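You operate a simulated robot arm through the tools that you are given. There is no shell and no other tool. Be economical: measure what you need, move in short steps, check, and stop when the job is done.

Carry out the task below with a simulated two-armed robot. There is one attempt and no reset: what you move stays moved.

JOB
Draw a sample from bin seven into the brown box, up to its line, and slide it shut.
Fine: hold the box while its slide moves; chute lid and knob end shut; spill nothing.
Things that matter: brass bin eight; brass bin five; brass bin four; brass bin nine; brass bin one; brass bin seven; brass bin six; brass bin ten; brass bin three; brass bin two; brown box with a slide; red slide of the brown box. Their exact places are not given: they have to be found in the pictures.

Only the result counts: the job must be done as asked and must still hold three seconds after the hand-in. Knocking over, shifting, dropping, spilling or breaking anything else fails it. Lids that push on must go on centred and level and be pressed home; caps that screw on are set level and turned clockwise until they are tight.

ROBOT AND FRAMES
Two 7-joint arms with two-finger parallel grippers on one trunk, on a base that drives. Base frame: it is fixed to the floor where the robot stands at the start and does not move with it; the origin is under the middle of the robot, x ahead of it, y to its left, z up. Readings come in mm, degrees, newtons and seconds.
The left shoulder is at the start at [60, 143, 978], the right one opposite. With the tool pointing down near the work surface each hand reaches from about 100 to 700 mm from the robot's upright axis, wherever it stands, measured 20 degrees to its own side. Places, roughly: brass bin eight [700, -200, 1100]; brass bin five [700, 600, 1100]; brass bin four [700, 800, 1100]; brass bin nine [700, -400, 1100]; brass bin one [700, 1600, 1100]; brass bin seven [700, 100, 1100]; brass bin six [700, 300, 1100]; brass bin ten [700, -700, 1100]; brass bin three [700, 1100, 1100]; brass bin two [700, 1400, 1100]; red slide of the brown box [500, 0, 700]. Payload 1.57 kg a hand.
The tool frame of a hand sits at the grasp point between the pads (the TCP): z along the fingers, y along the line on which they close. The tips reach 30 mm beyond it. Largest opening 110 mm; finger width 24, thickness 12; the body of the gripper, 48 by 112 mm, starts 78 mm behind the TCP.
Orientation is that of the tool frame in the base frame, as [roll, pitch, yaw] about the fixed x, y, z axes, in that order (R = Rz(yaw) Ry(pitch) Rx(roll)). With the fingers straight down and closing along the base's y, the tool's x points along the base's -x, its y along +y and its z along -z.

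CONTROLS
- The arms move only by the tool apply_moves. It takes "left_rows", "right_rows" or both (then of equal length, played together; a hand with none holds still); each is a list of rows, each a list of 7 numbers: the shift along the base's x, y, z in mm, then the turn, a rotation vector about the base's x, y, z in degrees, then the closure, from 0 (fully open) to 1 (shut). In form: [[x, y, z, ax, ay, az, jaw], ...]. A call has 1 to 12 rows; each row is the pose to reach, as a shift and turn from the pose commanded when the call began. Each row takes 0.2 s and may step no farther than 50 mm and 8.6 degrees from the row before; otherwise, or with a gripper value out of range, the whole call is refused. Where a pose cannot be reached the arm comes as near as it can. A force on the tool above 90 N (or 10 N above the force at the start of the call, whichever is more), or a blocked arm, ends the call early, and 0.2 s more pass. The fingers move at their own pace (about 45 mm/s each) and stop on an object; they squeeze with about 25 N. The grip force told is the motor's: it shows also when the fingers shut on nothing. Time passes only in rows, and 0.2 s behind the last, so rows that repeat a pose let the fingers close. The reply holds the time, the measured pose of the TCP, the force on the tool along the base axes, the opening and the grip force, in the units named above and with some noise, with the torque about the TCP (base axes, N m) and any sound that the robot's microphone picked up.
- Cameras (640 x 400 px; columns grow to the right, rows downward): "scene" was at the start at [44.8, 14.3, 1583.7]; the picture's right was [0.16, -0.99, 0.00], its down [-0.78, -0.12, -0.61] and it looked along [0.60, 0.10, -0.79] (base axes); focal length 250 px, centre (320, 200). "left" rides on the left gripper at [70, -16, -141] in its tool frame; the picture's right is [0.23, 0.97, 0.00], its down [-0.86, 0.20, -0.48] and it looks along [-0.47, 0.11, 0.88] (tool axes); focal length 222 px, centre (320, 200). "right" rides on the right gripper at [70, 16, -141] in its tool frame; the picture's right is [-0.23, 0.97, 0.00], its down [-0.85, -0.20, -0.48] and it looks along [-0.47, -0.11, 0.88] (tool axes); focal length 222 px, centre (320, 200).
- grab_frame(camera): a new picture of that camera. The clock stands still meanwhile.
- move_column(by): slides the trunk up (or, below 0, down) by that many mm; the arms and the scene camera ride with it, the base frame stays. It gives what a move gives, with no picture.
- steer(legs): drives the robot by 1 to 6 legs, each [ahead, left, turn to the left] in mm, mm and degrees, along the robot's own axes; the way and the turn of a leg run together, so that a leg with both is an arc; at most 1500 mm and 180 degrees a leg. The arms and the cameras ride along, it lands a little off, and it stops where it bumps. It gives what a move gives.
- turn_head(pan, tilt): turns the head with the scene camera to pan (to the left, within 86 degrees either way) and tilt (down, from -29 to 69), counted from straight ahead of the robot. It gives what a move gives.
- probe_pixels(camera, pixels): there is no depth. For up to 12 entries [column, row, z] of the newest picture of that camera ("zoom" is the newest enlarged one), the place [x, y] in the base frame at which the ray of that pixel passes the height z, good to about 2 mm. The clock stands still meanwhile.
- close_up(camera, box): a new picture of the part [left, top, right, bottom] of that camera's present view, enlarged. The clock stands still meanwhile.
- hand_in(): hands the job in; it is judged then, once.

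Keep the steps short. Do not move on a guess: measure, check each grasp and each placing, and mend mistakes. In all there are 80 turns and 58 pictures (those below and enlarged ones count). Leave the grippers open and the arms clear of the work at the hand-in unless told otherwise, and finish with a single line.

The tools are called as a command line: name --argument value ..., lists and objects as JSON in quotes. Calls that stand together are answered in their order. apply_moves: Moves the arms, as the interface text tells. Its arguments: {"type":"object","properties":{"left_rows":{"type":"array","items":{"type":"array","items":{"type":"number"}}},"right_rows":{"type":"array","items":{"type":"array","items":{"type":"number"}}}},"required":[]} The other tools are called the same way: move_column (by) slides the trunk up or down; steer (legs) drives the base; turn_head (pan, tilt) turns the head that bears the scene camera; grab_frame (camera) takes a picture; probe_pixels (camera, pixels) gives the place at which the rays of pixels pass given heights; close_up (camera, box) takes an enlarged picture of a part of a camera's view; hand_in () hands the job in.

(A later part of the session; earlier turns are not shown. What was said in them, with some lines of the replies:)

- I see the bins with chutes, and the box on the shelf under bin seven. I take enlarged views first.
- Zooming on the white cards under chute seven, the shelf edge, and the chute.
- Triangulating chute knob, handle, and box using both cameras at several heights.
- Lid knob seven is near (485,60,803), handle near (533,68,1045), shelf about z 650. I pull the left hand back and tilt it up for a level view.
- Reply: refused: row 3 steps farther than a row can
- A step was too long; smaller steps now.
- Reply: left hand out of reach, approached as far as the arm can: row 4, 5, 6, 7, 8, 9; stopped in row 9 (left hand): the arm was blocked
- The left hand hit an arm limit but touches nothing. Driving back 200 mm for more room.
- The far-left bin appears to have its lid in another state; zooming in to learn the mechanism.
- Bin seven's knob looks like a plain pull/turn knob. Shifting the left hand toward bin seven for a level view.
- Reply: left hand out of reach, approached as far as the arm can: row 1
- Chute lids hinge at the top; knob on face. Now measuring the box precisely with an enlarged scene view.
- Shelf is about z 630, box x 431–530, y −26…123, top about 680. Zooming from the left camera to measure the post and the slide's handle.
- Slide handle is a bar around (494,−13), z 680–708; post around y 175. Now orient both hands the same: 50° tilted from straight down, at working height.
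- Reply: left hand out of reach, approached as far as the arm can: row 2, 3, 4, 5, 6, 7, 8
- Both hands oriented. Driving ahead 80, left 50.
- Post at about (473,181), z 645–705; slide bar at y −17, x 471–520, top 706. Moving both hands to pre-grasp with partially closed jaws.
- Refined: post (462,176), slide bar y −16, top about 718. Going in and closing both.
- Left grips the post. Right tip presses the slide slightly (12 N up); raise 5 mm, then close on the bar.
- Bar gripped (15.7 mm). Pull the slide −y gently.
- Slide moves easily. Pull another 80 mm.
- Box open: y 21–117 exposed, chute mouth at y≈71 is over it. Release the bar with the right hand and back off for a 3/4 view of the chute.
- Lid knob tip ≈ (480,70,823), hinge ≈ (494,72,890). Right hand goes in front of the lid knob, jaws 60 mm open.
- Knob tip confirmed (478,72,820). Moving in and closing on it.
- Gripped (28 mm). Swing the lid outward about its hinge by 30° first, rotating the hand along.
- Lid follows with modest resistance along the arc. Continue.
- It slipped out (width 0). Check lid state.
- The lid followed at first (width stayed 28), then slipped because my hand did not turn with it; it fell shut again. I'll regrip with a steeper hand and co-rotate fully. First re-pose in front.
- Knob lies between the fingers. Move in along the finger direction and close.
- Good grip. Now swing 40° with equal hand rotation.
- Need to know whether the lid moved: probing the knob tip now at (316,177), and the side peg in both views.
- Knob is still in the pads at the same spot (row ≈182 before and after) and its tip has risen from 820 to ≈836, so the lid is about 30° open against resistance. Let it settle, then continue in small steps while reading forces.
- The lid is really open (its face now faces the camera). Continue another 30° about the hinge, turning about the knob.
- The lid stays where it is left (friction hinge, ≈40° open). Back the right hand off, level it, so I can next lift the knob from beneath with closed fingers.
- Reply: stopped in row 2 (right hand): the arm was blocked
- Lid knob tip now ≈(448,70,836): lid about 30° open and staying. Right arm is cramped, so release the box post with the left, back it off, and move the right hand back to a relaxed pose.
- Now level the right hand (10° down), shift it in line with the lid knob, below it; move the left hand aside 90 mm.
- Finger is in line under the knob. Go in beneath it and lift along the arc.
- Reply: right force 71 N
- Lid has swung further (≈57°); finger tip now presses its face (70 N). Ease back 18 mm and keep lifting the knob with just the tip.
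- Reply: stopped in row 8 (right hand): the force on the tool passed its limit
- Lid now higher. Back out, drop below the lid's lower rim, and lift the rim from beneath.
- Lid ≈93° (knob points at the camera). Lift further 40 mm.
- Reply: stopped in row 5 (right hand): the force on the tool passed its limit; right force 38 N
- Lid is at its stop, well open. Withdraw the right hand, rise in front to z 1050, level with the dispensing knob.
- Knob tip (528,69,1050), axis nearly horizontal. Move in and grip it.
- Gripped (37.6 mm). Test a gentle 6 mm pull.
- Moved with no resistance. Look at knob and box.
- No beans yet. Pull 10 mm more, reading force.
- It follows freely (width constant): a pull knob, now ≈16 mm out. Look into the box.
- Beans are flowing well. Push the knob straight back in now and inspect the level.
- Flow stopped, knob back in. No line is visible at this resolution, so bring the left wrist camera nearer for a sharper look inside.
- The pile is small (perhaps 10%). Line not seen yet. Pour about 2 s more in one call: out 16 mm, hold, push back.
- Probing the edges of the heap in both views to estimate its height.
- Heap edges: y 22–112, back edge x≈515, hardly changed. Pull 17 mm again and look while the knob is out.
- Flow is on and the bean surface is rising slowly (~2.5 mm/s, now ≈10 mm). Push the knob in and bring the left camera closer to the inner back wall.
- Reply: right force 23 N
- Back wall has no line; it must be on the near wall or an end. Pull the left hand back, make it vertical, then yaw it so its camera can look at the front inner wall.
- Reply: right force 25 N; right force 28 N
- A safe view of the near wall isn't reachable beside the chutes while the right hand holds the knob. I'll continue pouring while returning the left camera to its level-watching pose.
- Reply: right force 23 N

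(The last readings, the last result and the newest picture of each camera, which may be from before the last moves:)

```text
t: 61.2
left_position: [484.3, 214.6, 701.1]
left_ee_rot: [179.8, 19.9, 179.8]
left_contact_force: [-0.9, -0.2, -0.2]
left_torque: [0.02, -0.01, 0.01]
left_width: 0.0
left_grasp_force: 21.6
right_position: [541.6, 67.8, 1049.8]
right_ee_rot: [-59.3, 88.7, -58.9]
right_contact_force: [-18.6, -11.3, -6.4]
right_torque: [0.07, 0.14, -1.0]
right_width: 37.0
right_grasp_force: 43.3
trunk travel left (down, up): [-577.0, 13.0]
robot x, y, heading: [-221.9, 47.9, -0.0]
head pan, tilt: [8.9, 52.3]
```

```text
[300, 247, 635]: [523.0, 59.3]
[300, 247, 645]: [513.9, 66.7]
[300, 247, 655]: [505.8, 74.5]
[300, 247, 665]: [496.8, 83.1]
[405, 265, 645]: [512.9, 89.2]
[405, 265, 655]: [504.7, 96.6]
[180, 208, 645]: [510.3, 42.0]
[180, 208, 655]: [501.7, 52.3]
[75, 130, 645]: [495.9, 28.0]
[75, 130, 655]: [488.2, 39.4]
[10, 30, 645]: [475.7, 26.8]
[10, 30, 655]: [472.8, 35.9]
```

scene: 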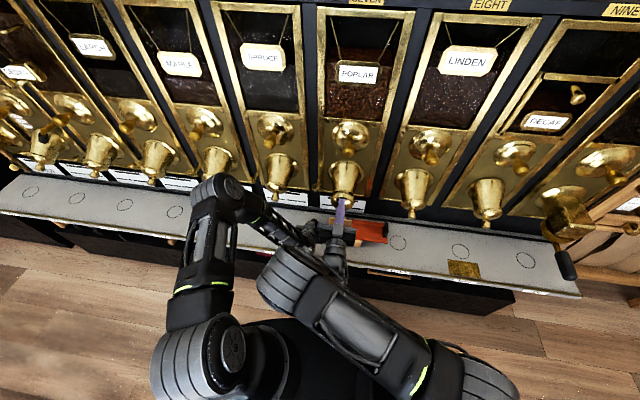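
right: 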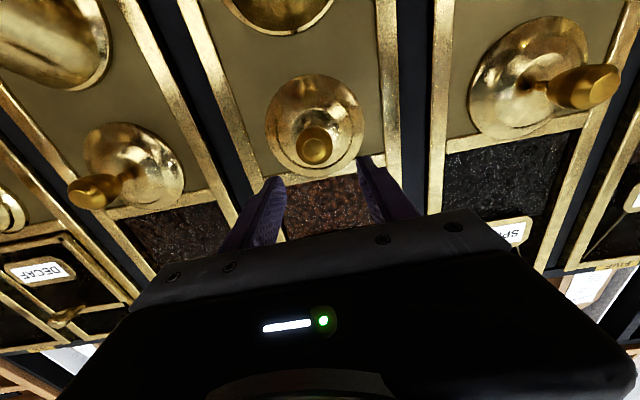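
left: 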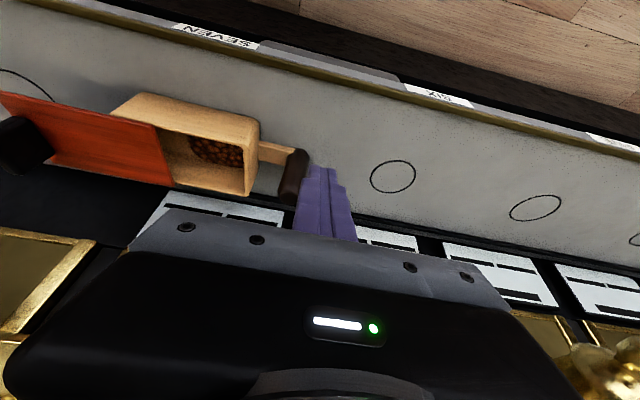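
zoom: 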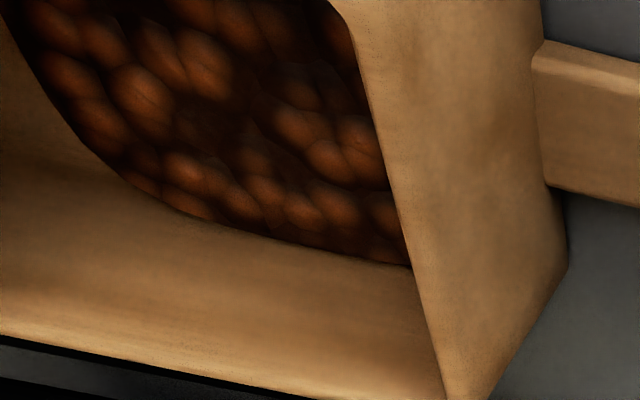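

Level is rising ~3 mm/s; estimate now ≈ z 641 with the floor ≈ 629 and the rim at 680. Pour about 4.4 s more.

apply_moves --right_rows '[[-10, 0, 0, 0, 0, 0, 1], [-20, 0, 0, 0, 0, 0, 1], [-20, 0, 0, 0, 0, 0, 1], [-20, 0, 0, 0, 0, 0, 1], [-20, 0, 0, 0, 0, 0, 1], [-20, 0, 0, 0, 0, 0, 1], [-20, 0, 0, 0, 0, 0, 1], [-20, 0, 0, 0, 0, 0, 1], [-20, 0, 0, 0, 0, 0, 1], [-20, 0, 0, 0, 0, 0, 1], [-20, 0, 0, 0, 0, 0, 1], [-20, 0, 0, 0, 0, 0, 1]]'

apply_moves --right_rows '[[0, 0, 0, 0, 0, 0, 1], [0, 0, 0, 0, 0, 0, 1], [0, 0, 0, 0, 0, 0, 1], [0, 0, 0, 0, 0, 0, 1], [0, 0, 0, 0, 0, 0, 1], [0, 0, 0, 0, 0, 0, 1], [0, 0, 0, 0, 0, 0, 1], [0, 0, 0, 0, 0, 0, 1], [19, 0, 0, 0, 0, 0, 1], [20, 0, 0, 0, 0, 0, 1]]'

close_up --camera "left" --box '[67, 65, 243, 175]'

```text
t: 63.8
left_position: [486.4, 213.4, 701.1]
left_ee_rot: [179.8, 19.9, 179.8]
left_contact_force: [0.5, 0.4, -0.4]
left_torque: [-0.02, 0.0, 0.01]
left_width: 0.0
left_grasp_force: 21.0
right_position: [523.2, 68.3, 1048.9]
right_ee_rot: [-57.6, 88.7, -57.1]
right_contact_force: [0.1, -12.0, -1.0]
right_torque: [0.02, -0.01, -0.96]
right_width: 37.3
right_grasp_force: 43.5
trunk travel left (down, up): [-577.0, 13.0]
robot x, y, heading: [-223.2, 47.8, -0.0]
head pan, tilt: [8.9, 52.3]
```

```text
t: 66.0
left_position: [485.6, 214.1, 702.1]
left_ee_rot: [179.8, 20.0, 179.8]
left_contact_force: [-0.2, 0.0, -0.5]
left_torque: [0.01, 0.03, 0.0]
left_width: 0.2
left_grasp_force: 21.4
right_position: [543.5, 69.0, 1050.4]
right_ee_rot: [-57.8, 88.7, -57.2]
right_contact_force: [-12.8, -12.2, -1.2]
right_torque: [0.04, -0.45, -0.99]
right_width: 37.4
right_grasp_force: 43.5
trunk travel left (down, up): [-577.0, 13.0]
robot x, y, heading: [-222.0, 49.1, 0.4]
head pan, tilt: [8.9, 52.3]
```

```text
3.64 times, centred on (155, 120) of left
```

zoom: 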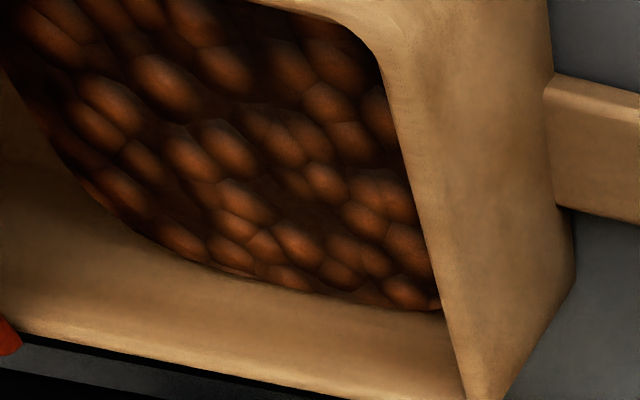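

probe_pixels --camera "zoom" --pixels '[[300, 290, 635], [300, 290, 645], [300, 290, 655], [300, 290, 665], [435, 309, 655], [180, 252, 645], [180, 252, 655], [60, 155, 645], [60, 155, 655], [10, 80, 645], [10, 80, 655], [440, 318, 680]]'

```text
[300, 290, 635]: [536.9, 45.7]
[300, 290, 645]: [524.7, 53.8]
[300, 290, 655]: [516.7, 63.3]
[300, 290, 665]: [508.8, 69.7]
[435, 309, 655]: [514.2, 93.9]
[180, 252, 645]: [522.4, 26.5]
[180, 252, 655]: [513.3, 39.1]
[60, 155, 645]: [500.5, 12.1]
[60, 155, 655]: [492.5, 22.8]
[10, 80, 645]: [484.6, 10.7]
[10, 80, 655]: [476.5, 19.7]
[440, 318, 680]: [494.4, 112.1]
```

No pictures remain. The beans' surface has risen to about z 655 (≈28 mm above the floor, steady ≈3 mm/s). One last 1.3 s of flow brings it to about two thirds, then the knob goes in firmly.

apply_moves --right_rows '[[-10, 0, 0, 0, 0, 0, 1], [-20, 0, 0, 0, 0, 0, 1], [-20, 0, 0, 0, 0, 0, 1], [-20, 0, 0, 0, 0, 0, 1], [-20, 0, 0, 0, 0, 0, 1], [-20, 0, 0, 0, 0, 0, 1], [-20, 0, 0, 0, 0, 0, 1], [-1, 0, 0, 0, 0, 0, 1], [3, 0, 0, 0, 0, 0, 1], [3, 0, 0, 0, 0, 0, 1]]'

```text
t: 68.2
left_position: [483.6, 213.5, 703.5]
left_ee_rot: [179.9, 20.3, 179.8]
left_contact_force: [-0.8, 0.2, -0.1]
left_torque: [-0.02, -0.02, -0.01]
left_width: 0.2
left_grasp_force: 21.0
right_position: [543.8, 68.6, 1050.7]
right_ee_rot: [-59.8, 88.7, -59.2]
right_contact_force: [-28.5, -13.8, -0.9]
right_torque: [-0.07, -0.48, -1.04]
right_width: 37.2
right_grasp_force: 43.1
trunk travel left (down, up): [-577.0, 13.0]
robot x, y, heading: [-221.0, 46.8, 0.0]
head pan, tilt: [8.9, 52.3]
```

Knob is fully in (28 N push). Release it and back straight out.

apply_moves --right_rows '[[-2, 0, 0, 0, 0, 0, 0.7], [-2, 0, 0, 0, 0, 0, 0.4], [-2, 0, 0, 0, 0, 0, 0.4], [-30, 0, 0, 0, 0, 0, 0.4], [-70, 0, 0, 0, 0, 0, 0.4], [-110, 0, 0, 0, 0, 0, 0.6], [-135, 0, 0, 0, 0, 0, 1], [-135, 0, -40, 0, 0, 0, 1], [-135, 0, -80, 0, 0, 0, 1], [-135, 0, -95, 0, 0, 0, 1]]'

```text
t: 70.4
left_position: [486.4, 215.8, 700.8]
left_ee_rot: [179.9, 19.9, 179.8]
left_contact_force: [-0.3, 0.5, 0.4]
left_torque: [0.0, -0.02, 0.02]
left_width: 0.1
left_grasp_force: 21.5
right_position: [414.2, 71.0, 954.0]
right_ee_rot: [-58.1, 88.6, -57.4]
right_contact_force: [-0.1, 0.5, -0.5]
right_torque: [0.0, 0.04, 0.01]
right_width: 0.0
right_grasp_force: 21.3
trunk travel left (down, up): [-577.0, 13.0]
robot x, y, heading: [-222.5, 49.1, 0.3]
head pan, tilt: [8.9, 52.3]
```

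Now push the lid down from above its knob.

apply_moves --right_rows '[[0, 0, -8, 0, 0, 0, 1], [0, 0, -16, 0, 0, 0, 1], [0, 0, -24, 0, 0, 0, 1], [0, 0, -32, 0, 0, 0, 1], [0, 0, -40, 0, 0, 0, 1], [0, 0, -48, 0, 0, 0, 1], [0, 0, -56, 0, 0, 0, 1], [0, 0, -64, 0, 0, 0, 1], [0, 0, -72, 0, 0, 0, 1]]'

```text
t: 72.4
left_position: [486.6, 215.6, 701.1]
left_ee_rot: [179.9, 19.9, 179.7]
left_contact_force: [0.4, 0.2, 0.3]
left_torque: [0.0, 0.0, 0.01]
left_width: 0.1
left_grasp_force: 21.4
right_position: [412.1, 70.5, 882.5]
right_ee_rot: [-60.2, 88.6, -59.6]
right_contact_force: [0.1, 0.0, -0.4]
right_torque: [0.01, -0.01, 0.02]
right_width: 0.0
right_grasp_force: 20.5
trunk travel left (down, up): [-577.0, 13.0]
robot x, y, heading: [-223.6, 51.0, 0.1]
head pan, tilt: [8.9, 52.3]
```

apply_moves --right_rows '[[0, 0, -8, 0, 0, 0, 1], [0, 0, -16, 0, 0, 0, 1], [0, 0, -24, 0, 0, 0, 1], [0, 0, -32, 0, 0, 0, 1]]'

```text
t: 73.4
left_position: [485.5, 215.2, 701.2]
left_ee_rot: [179.9, 20.0, 179.9]
left_contact_force: [0.6, 0.4, 0.0]
left_torque: [0.02, 0.02, 0.0]
left_width: 0.0
left_grasp_force: 21.1
right_position: [412.3, 71.4, 849.2]
right_ee_rot: [-60.7, 88.6, -60.3]
right_contact_force: [-0.7, -0.8, 0.5]
right_torque: [0.02, -0.04, 0.0]
right_width: 0.0
right_grasp_force: 21.2
trunk travel left (down, up): [-577.0, 13.0]
robot x, y, heading: [-221.8, 49.7, -0.0]
head pan, tilt: [8.9, 52.3]
5 turns are left
```

5 turns left, so I combine: press the lid shut on its knob while the left hand gets ready at the post, then bring the right hand to the slide's bar.

apply_moves --right_rows '[[-27, 0, 0, 0, 0, 0, 1], [-27, 0, -24, 0, 0, 0, 1], [0, 0, -24, 0, 0, 0, 1], [18, 0, -24, 0, 0, 0, 1], [28, 0, -24, 0, 0, 0, 1], [35, 0, -24, 0, 0, 0, 1], [40, 0, -24, 0, 0, 0, 1], [44, 0, -23, 0, 0, 0, 1], [44, 0, -21, 0, 0, 0, 1]]' --left_rows '[[-20, 3, 20, 0, 0, 0, 1], [-40, 3, 40, 0, -6, 0, 0.8], [-60, 0, 55, 0, -12, 0, 0.45], [-75, -10, 60, 0, -18, 0, 0.45], [-75, -25, 60, 0, -24, 0, 0.45], [-75, -38, 60, 0, -30, 0, 0.45], [-75, -38, 60, 0, -30, 0, 0.45], [-75, -38, 60, 0, -30, 0, 0.45], [-75, -38, 60, 0, -30, 0, 0.45]]'

apply_moves --right_rows '[[-40, 0, 5, 0, 0, 0, 1], [-80, -10, 5, 0, 6, 0, 1], [-90, -50, 0, 0, 14, 0, 1], [-90, -95, -5, 0, 22, 0, 1], [-85, -140, -15, 0, 30, 0, 1], [-60, -175, -35, 0, 38, 0, 0.5], [-32, -189, -58, 0, 38.6, 0, 0.5], [-32, -189, -58, 0, 38.6, 0, 0.5]]'

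```text
t: 74.9
left_position: [406.3, 182.6, 763.6]
left_ee_rot: [179.4, 50.2, -180.0]
left_contact_force: [1.0, 3.6, -0.7]
left_torque: [-0.2, 0.02, -0.15]
left_width: 60.5
left_grasp_force: 0.1
right_position: [436.0, 72.0, 824.4]
right_ee_rot: [-78.7, 88.6, -78.0]
right_contact_force: [-44.9, -6.2, 20.8]
right_torque: [0.01, -0.84, 0.24]
right_width: 0.0
right_grasp_force: 21.1
trunk travel left (down, up): [-577.0, 13.0]
robot x, y, heading: [-220.8, 48.4, 0.1]
head pan, tilt: [8.9, 52.3]
stopped in row 7 (right hand): the force on the tool passed its limit (the readings are from after the stop); the commanded pose is now the measured one
```

```text
t: 76.7
left_position: [409.3, 182.5, 760.3]
left_ee_rot: [179.4, 49.9, -179.9]
left_contact_force: [-0.2, 0.0, 0.0]
left_torque: [0.03, 0.01, -0.02]
left_width: 60.3
left_grasp_force: 0.1
right_position: [408.2, -118.0, 761.5]
right_ee_rot: [-178.9, 51.1, -177.8]
right_contact_force: [0.2, -0.3, 0.6]
right_torque: [-0.01, 0.0, 0.0]
right_width: 55.5
right_grasp_force: 0.1
trunk travel left (down, up): [-577.0, 13.0]
robot x, y, heading: [-223.9, 48.5, 0.2]
head pan, tilt: [8.9, 52.3]
4 turns are left
```

Lid pressed against its stop with a purely closing 50 N reaction, so it is shut. Now grip post and bar, then slide shut by 103 mm.

apply_moves --left_rows '[[18, -2, -22, 0, 0, 0, 0.45], [36, -4, -44, 0, 0, 0, 0.45], [53.5, -5.5, -66, 0, 0, 0, 0.45], [53.5, -5.5, -66, 0, 0, 0, 1], [53.5, -5.5, -66, 0, 0, 0, 1], [53.5, -5.5, -66, 0, 0, 0, 1], [53.5, -5.5, -66, 0, 0, 0, 1], [53.5, -5.5, -66, 0, 0, 0, 1]]' --right_rows '[[26, 0, -14, 0, 0, 0, 0.5], [52, 0, -28, 0, 0, 0, 0.5], [78.5, 0, -41, 0, 0, 0, 0.5], [78.5, 0, -41, 0, 0, 0, 0.5], [78.5, 0, -41, 0, 0, 0, 1], [78.5, 0, -41, 0, 0, 0, 1], [78.5, 0, -41, 0, 0, 0, 1], [78.5, 0, -41, 0, 0, 0, 1]]'

apply_moves --right_rows '[[0, 8, 0, 0, 0, 0, 1], [0, 18, 0, 0, 0, 0, 1], [0, 28, 0, 0, 0, 0, 1], [0, 38, 0, 0, 0, 0, 1], [0, 48, 0, 0, 0, 0, 1], [0, 58, 0, 0, 0, 0, 1], [0, 68, 0, 0, 0, 0, 1], [0, 78, 0, 0, 0, 0, 1], [0, 88, 0, 0, 0, 0, 1], [0, 96, 0, 0, 0, 0, 1], [0, 101, 0, 0, 0, 0, 1], [0, 104, 0, 0, 0, 0, 1]]'

```text
t: 78.5
left_position: [463.0, 177.7, 695.8]
left_ee_rot: [179.5, 50.1, -179.8]
left_contact_force: [-3.2, -3.6, 3.4]
left_torque: [-0.92, -0.26, 0.08]
left_width: 33.3
left_grasp_force: 24.5
right_position: [488.3, -116.8, 720.9]
right_ee_rot: [-179.0, 51.1, -178.0]
right_contact_force: [2.8, 4.5, -0.3]
right_torque: [-0.14, -0.01, -1.17]
right_width: 16.4
right_grasp_force: 24.9
trunk travel left (down, up): [-577.0, 13.0]
robot x, y, heading: [-225.7, 52.1, 0.3]
head pan, tilt: [8.9, 52.3]
```

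```text
t: 81.1
left_position: [463.8, 178.2, 696.1]
left_ee_rot: [179.5, 49.9, -179.9]
left_contact_force: [-4.5, 5.0, 5.6]
left_torque: [-0.73, -0.19, 0.23]
left_width: 33.3
left_grasp_force: 25.3
right_position: [489.0, -16.6, 719.7]
right_ee_rot: [-178.9, 51.2, -177.9]
right_contact_force: [5.4, -6.8, 0.1]
right_torque: [-0.01, 0.17, -1.0]
right_width: 16.5
right_grasp_force: 25.0
trunk travel left (down, up): [-577.0, 13.0]
robot x, y, heading: [-226.1, 48.5, 0.3]
head pan, tilt: [8.9, 52.3]
3 turns are left
```

The bar is back at its start position (y −16.6) with the stop felt. One last small push, then release both and withdraw.

apply_moves --right_rows '[[0, 2, 0, 0, 0, 0, 1], [0, 4, 0, 0, 0, 0, 1], [0, 4, 0, 0, 0, 0, 1]]'

apply_moves --right_rows '[[0, -3, 0, 0, 0, 0, 0.9], [0, -3, 0, 0, 0, 0, 0.55], [0, -3, 0, 0, 0, 0, 0.5], [0, -3, 0, 0, 0, 0, 0.5], [-20, -3, 17, 0, 0, 0, 0.5], [-50, -3, 42, 0, 0, 0, 0.5], [-85, -3, 70, 0, 0, 0, 0.3], [-115, -10, 90, 0, 0, 0, 0], [-130, -15, 95, 0, 0, 0, 0]]' --left_rows '[[0, 0, 0, 0, 0, 0, 1], [0, 0, 0, 0, 0, 0, 0.6], [0, 0, 0, 0, 0, 0, 0.45], [0, 0, 0, 0, 0, 0, 0.45], [-20, 0, 17, 0, 0, 0, 0.45], [-50, 0, 42, 0, 0, 0, 0.45], [-85, 0, 70, 0, 0, 0, 0.3], [-115, 10, 90, 0, 0, 0, 0], [-130, 15, 95, 0, 0, 0, 0]]'

```text
t: 81.9
left_position: [461.4, 179.7, 695.6]
left_ee_rot: [179.3, 50.0, -179.9]
left_contact_force: [-4.7, 17.5, 5.2]
left_torque: [-0.46, -0.13, 0.4]
left_width: 33.6
left_grasp_force: 24.7
right_position: [488.6, -13.2, 720.1]
right_ee_rot: [-178.9, 51.3, -177.7]
right_contact_force: [5.5, -21.4, 0.1]
right_torque: [0.11, 0.14, -0.85]
right_width: 16.3
right_grasp_force: 25.4
trunk travel left (down, up): [-577.0, 13.0]
robot x, y, heading: [-220.4, 47.8, 0.2]
head pan, tilt: [8.9, 52.3]
```

```text
t: 83.9
left_position: [333.6, 192.4, 790.4]
left_ee_rot: [179.5, 50.0, -179.9]
left_contact_force: [-0.3, 0.3, -0.8]
left_torque: [-0.01, -0.04, -0.01]
left_width: 109.9
left_grasp_force: 0.1
right_position: [356.2, -24.7, 814.4]
right_ee_rot: [-179.0, 51.1, -177.8]
right_contact_force: [-0.2, -0.3, 0.4]
right_torque: [-0.03, -0.01, -0.01]
right_width: 109.8
right_grasp_force: 0.1
trunk travel left (down, up): [-577.0, 13.0]
robot x, y, heading: [-221.1, 50.5, 0.2]
head pan, tilt: [8.9, 52.3]
2 turns are left
```

The slide reached a solid stop (21 N), the box was held while it moved, and both hands are open and clear. Handing in.

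hand_in

```text
The job is handed in.
```

I drew a sample from bin seven into the brown box and slid it shut, but I never found the fill line; I stopped at an estimated two-thirds full, and with no pictures left the knob, lid and slide were judged shut by force and position alone.
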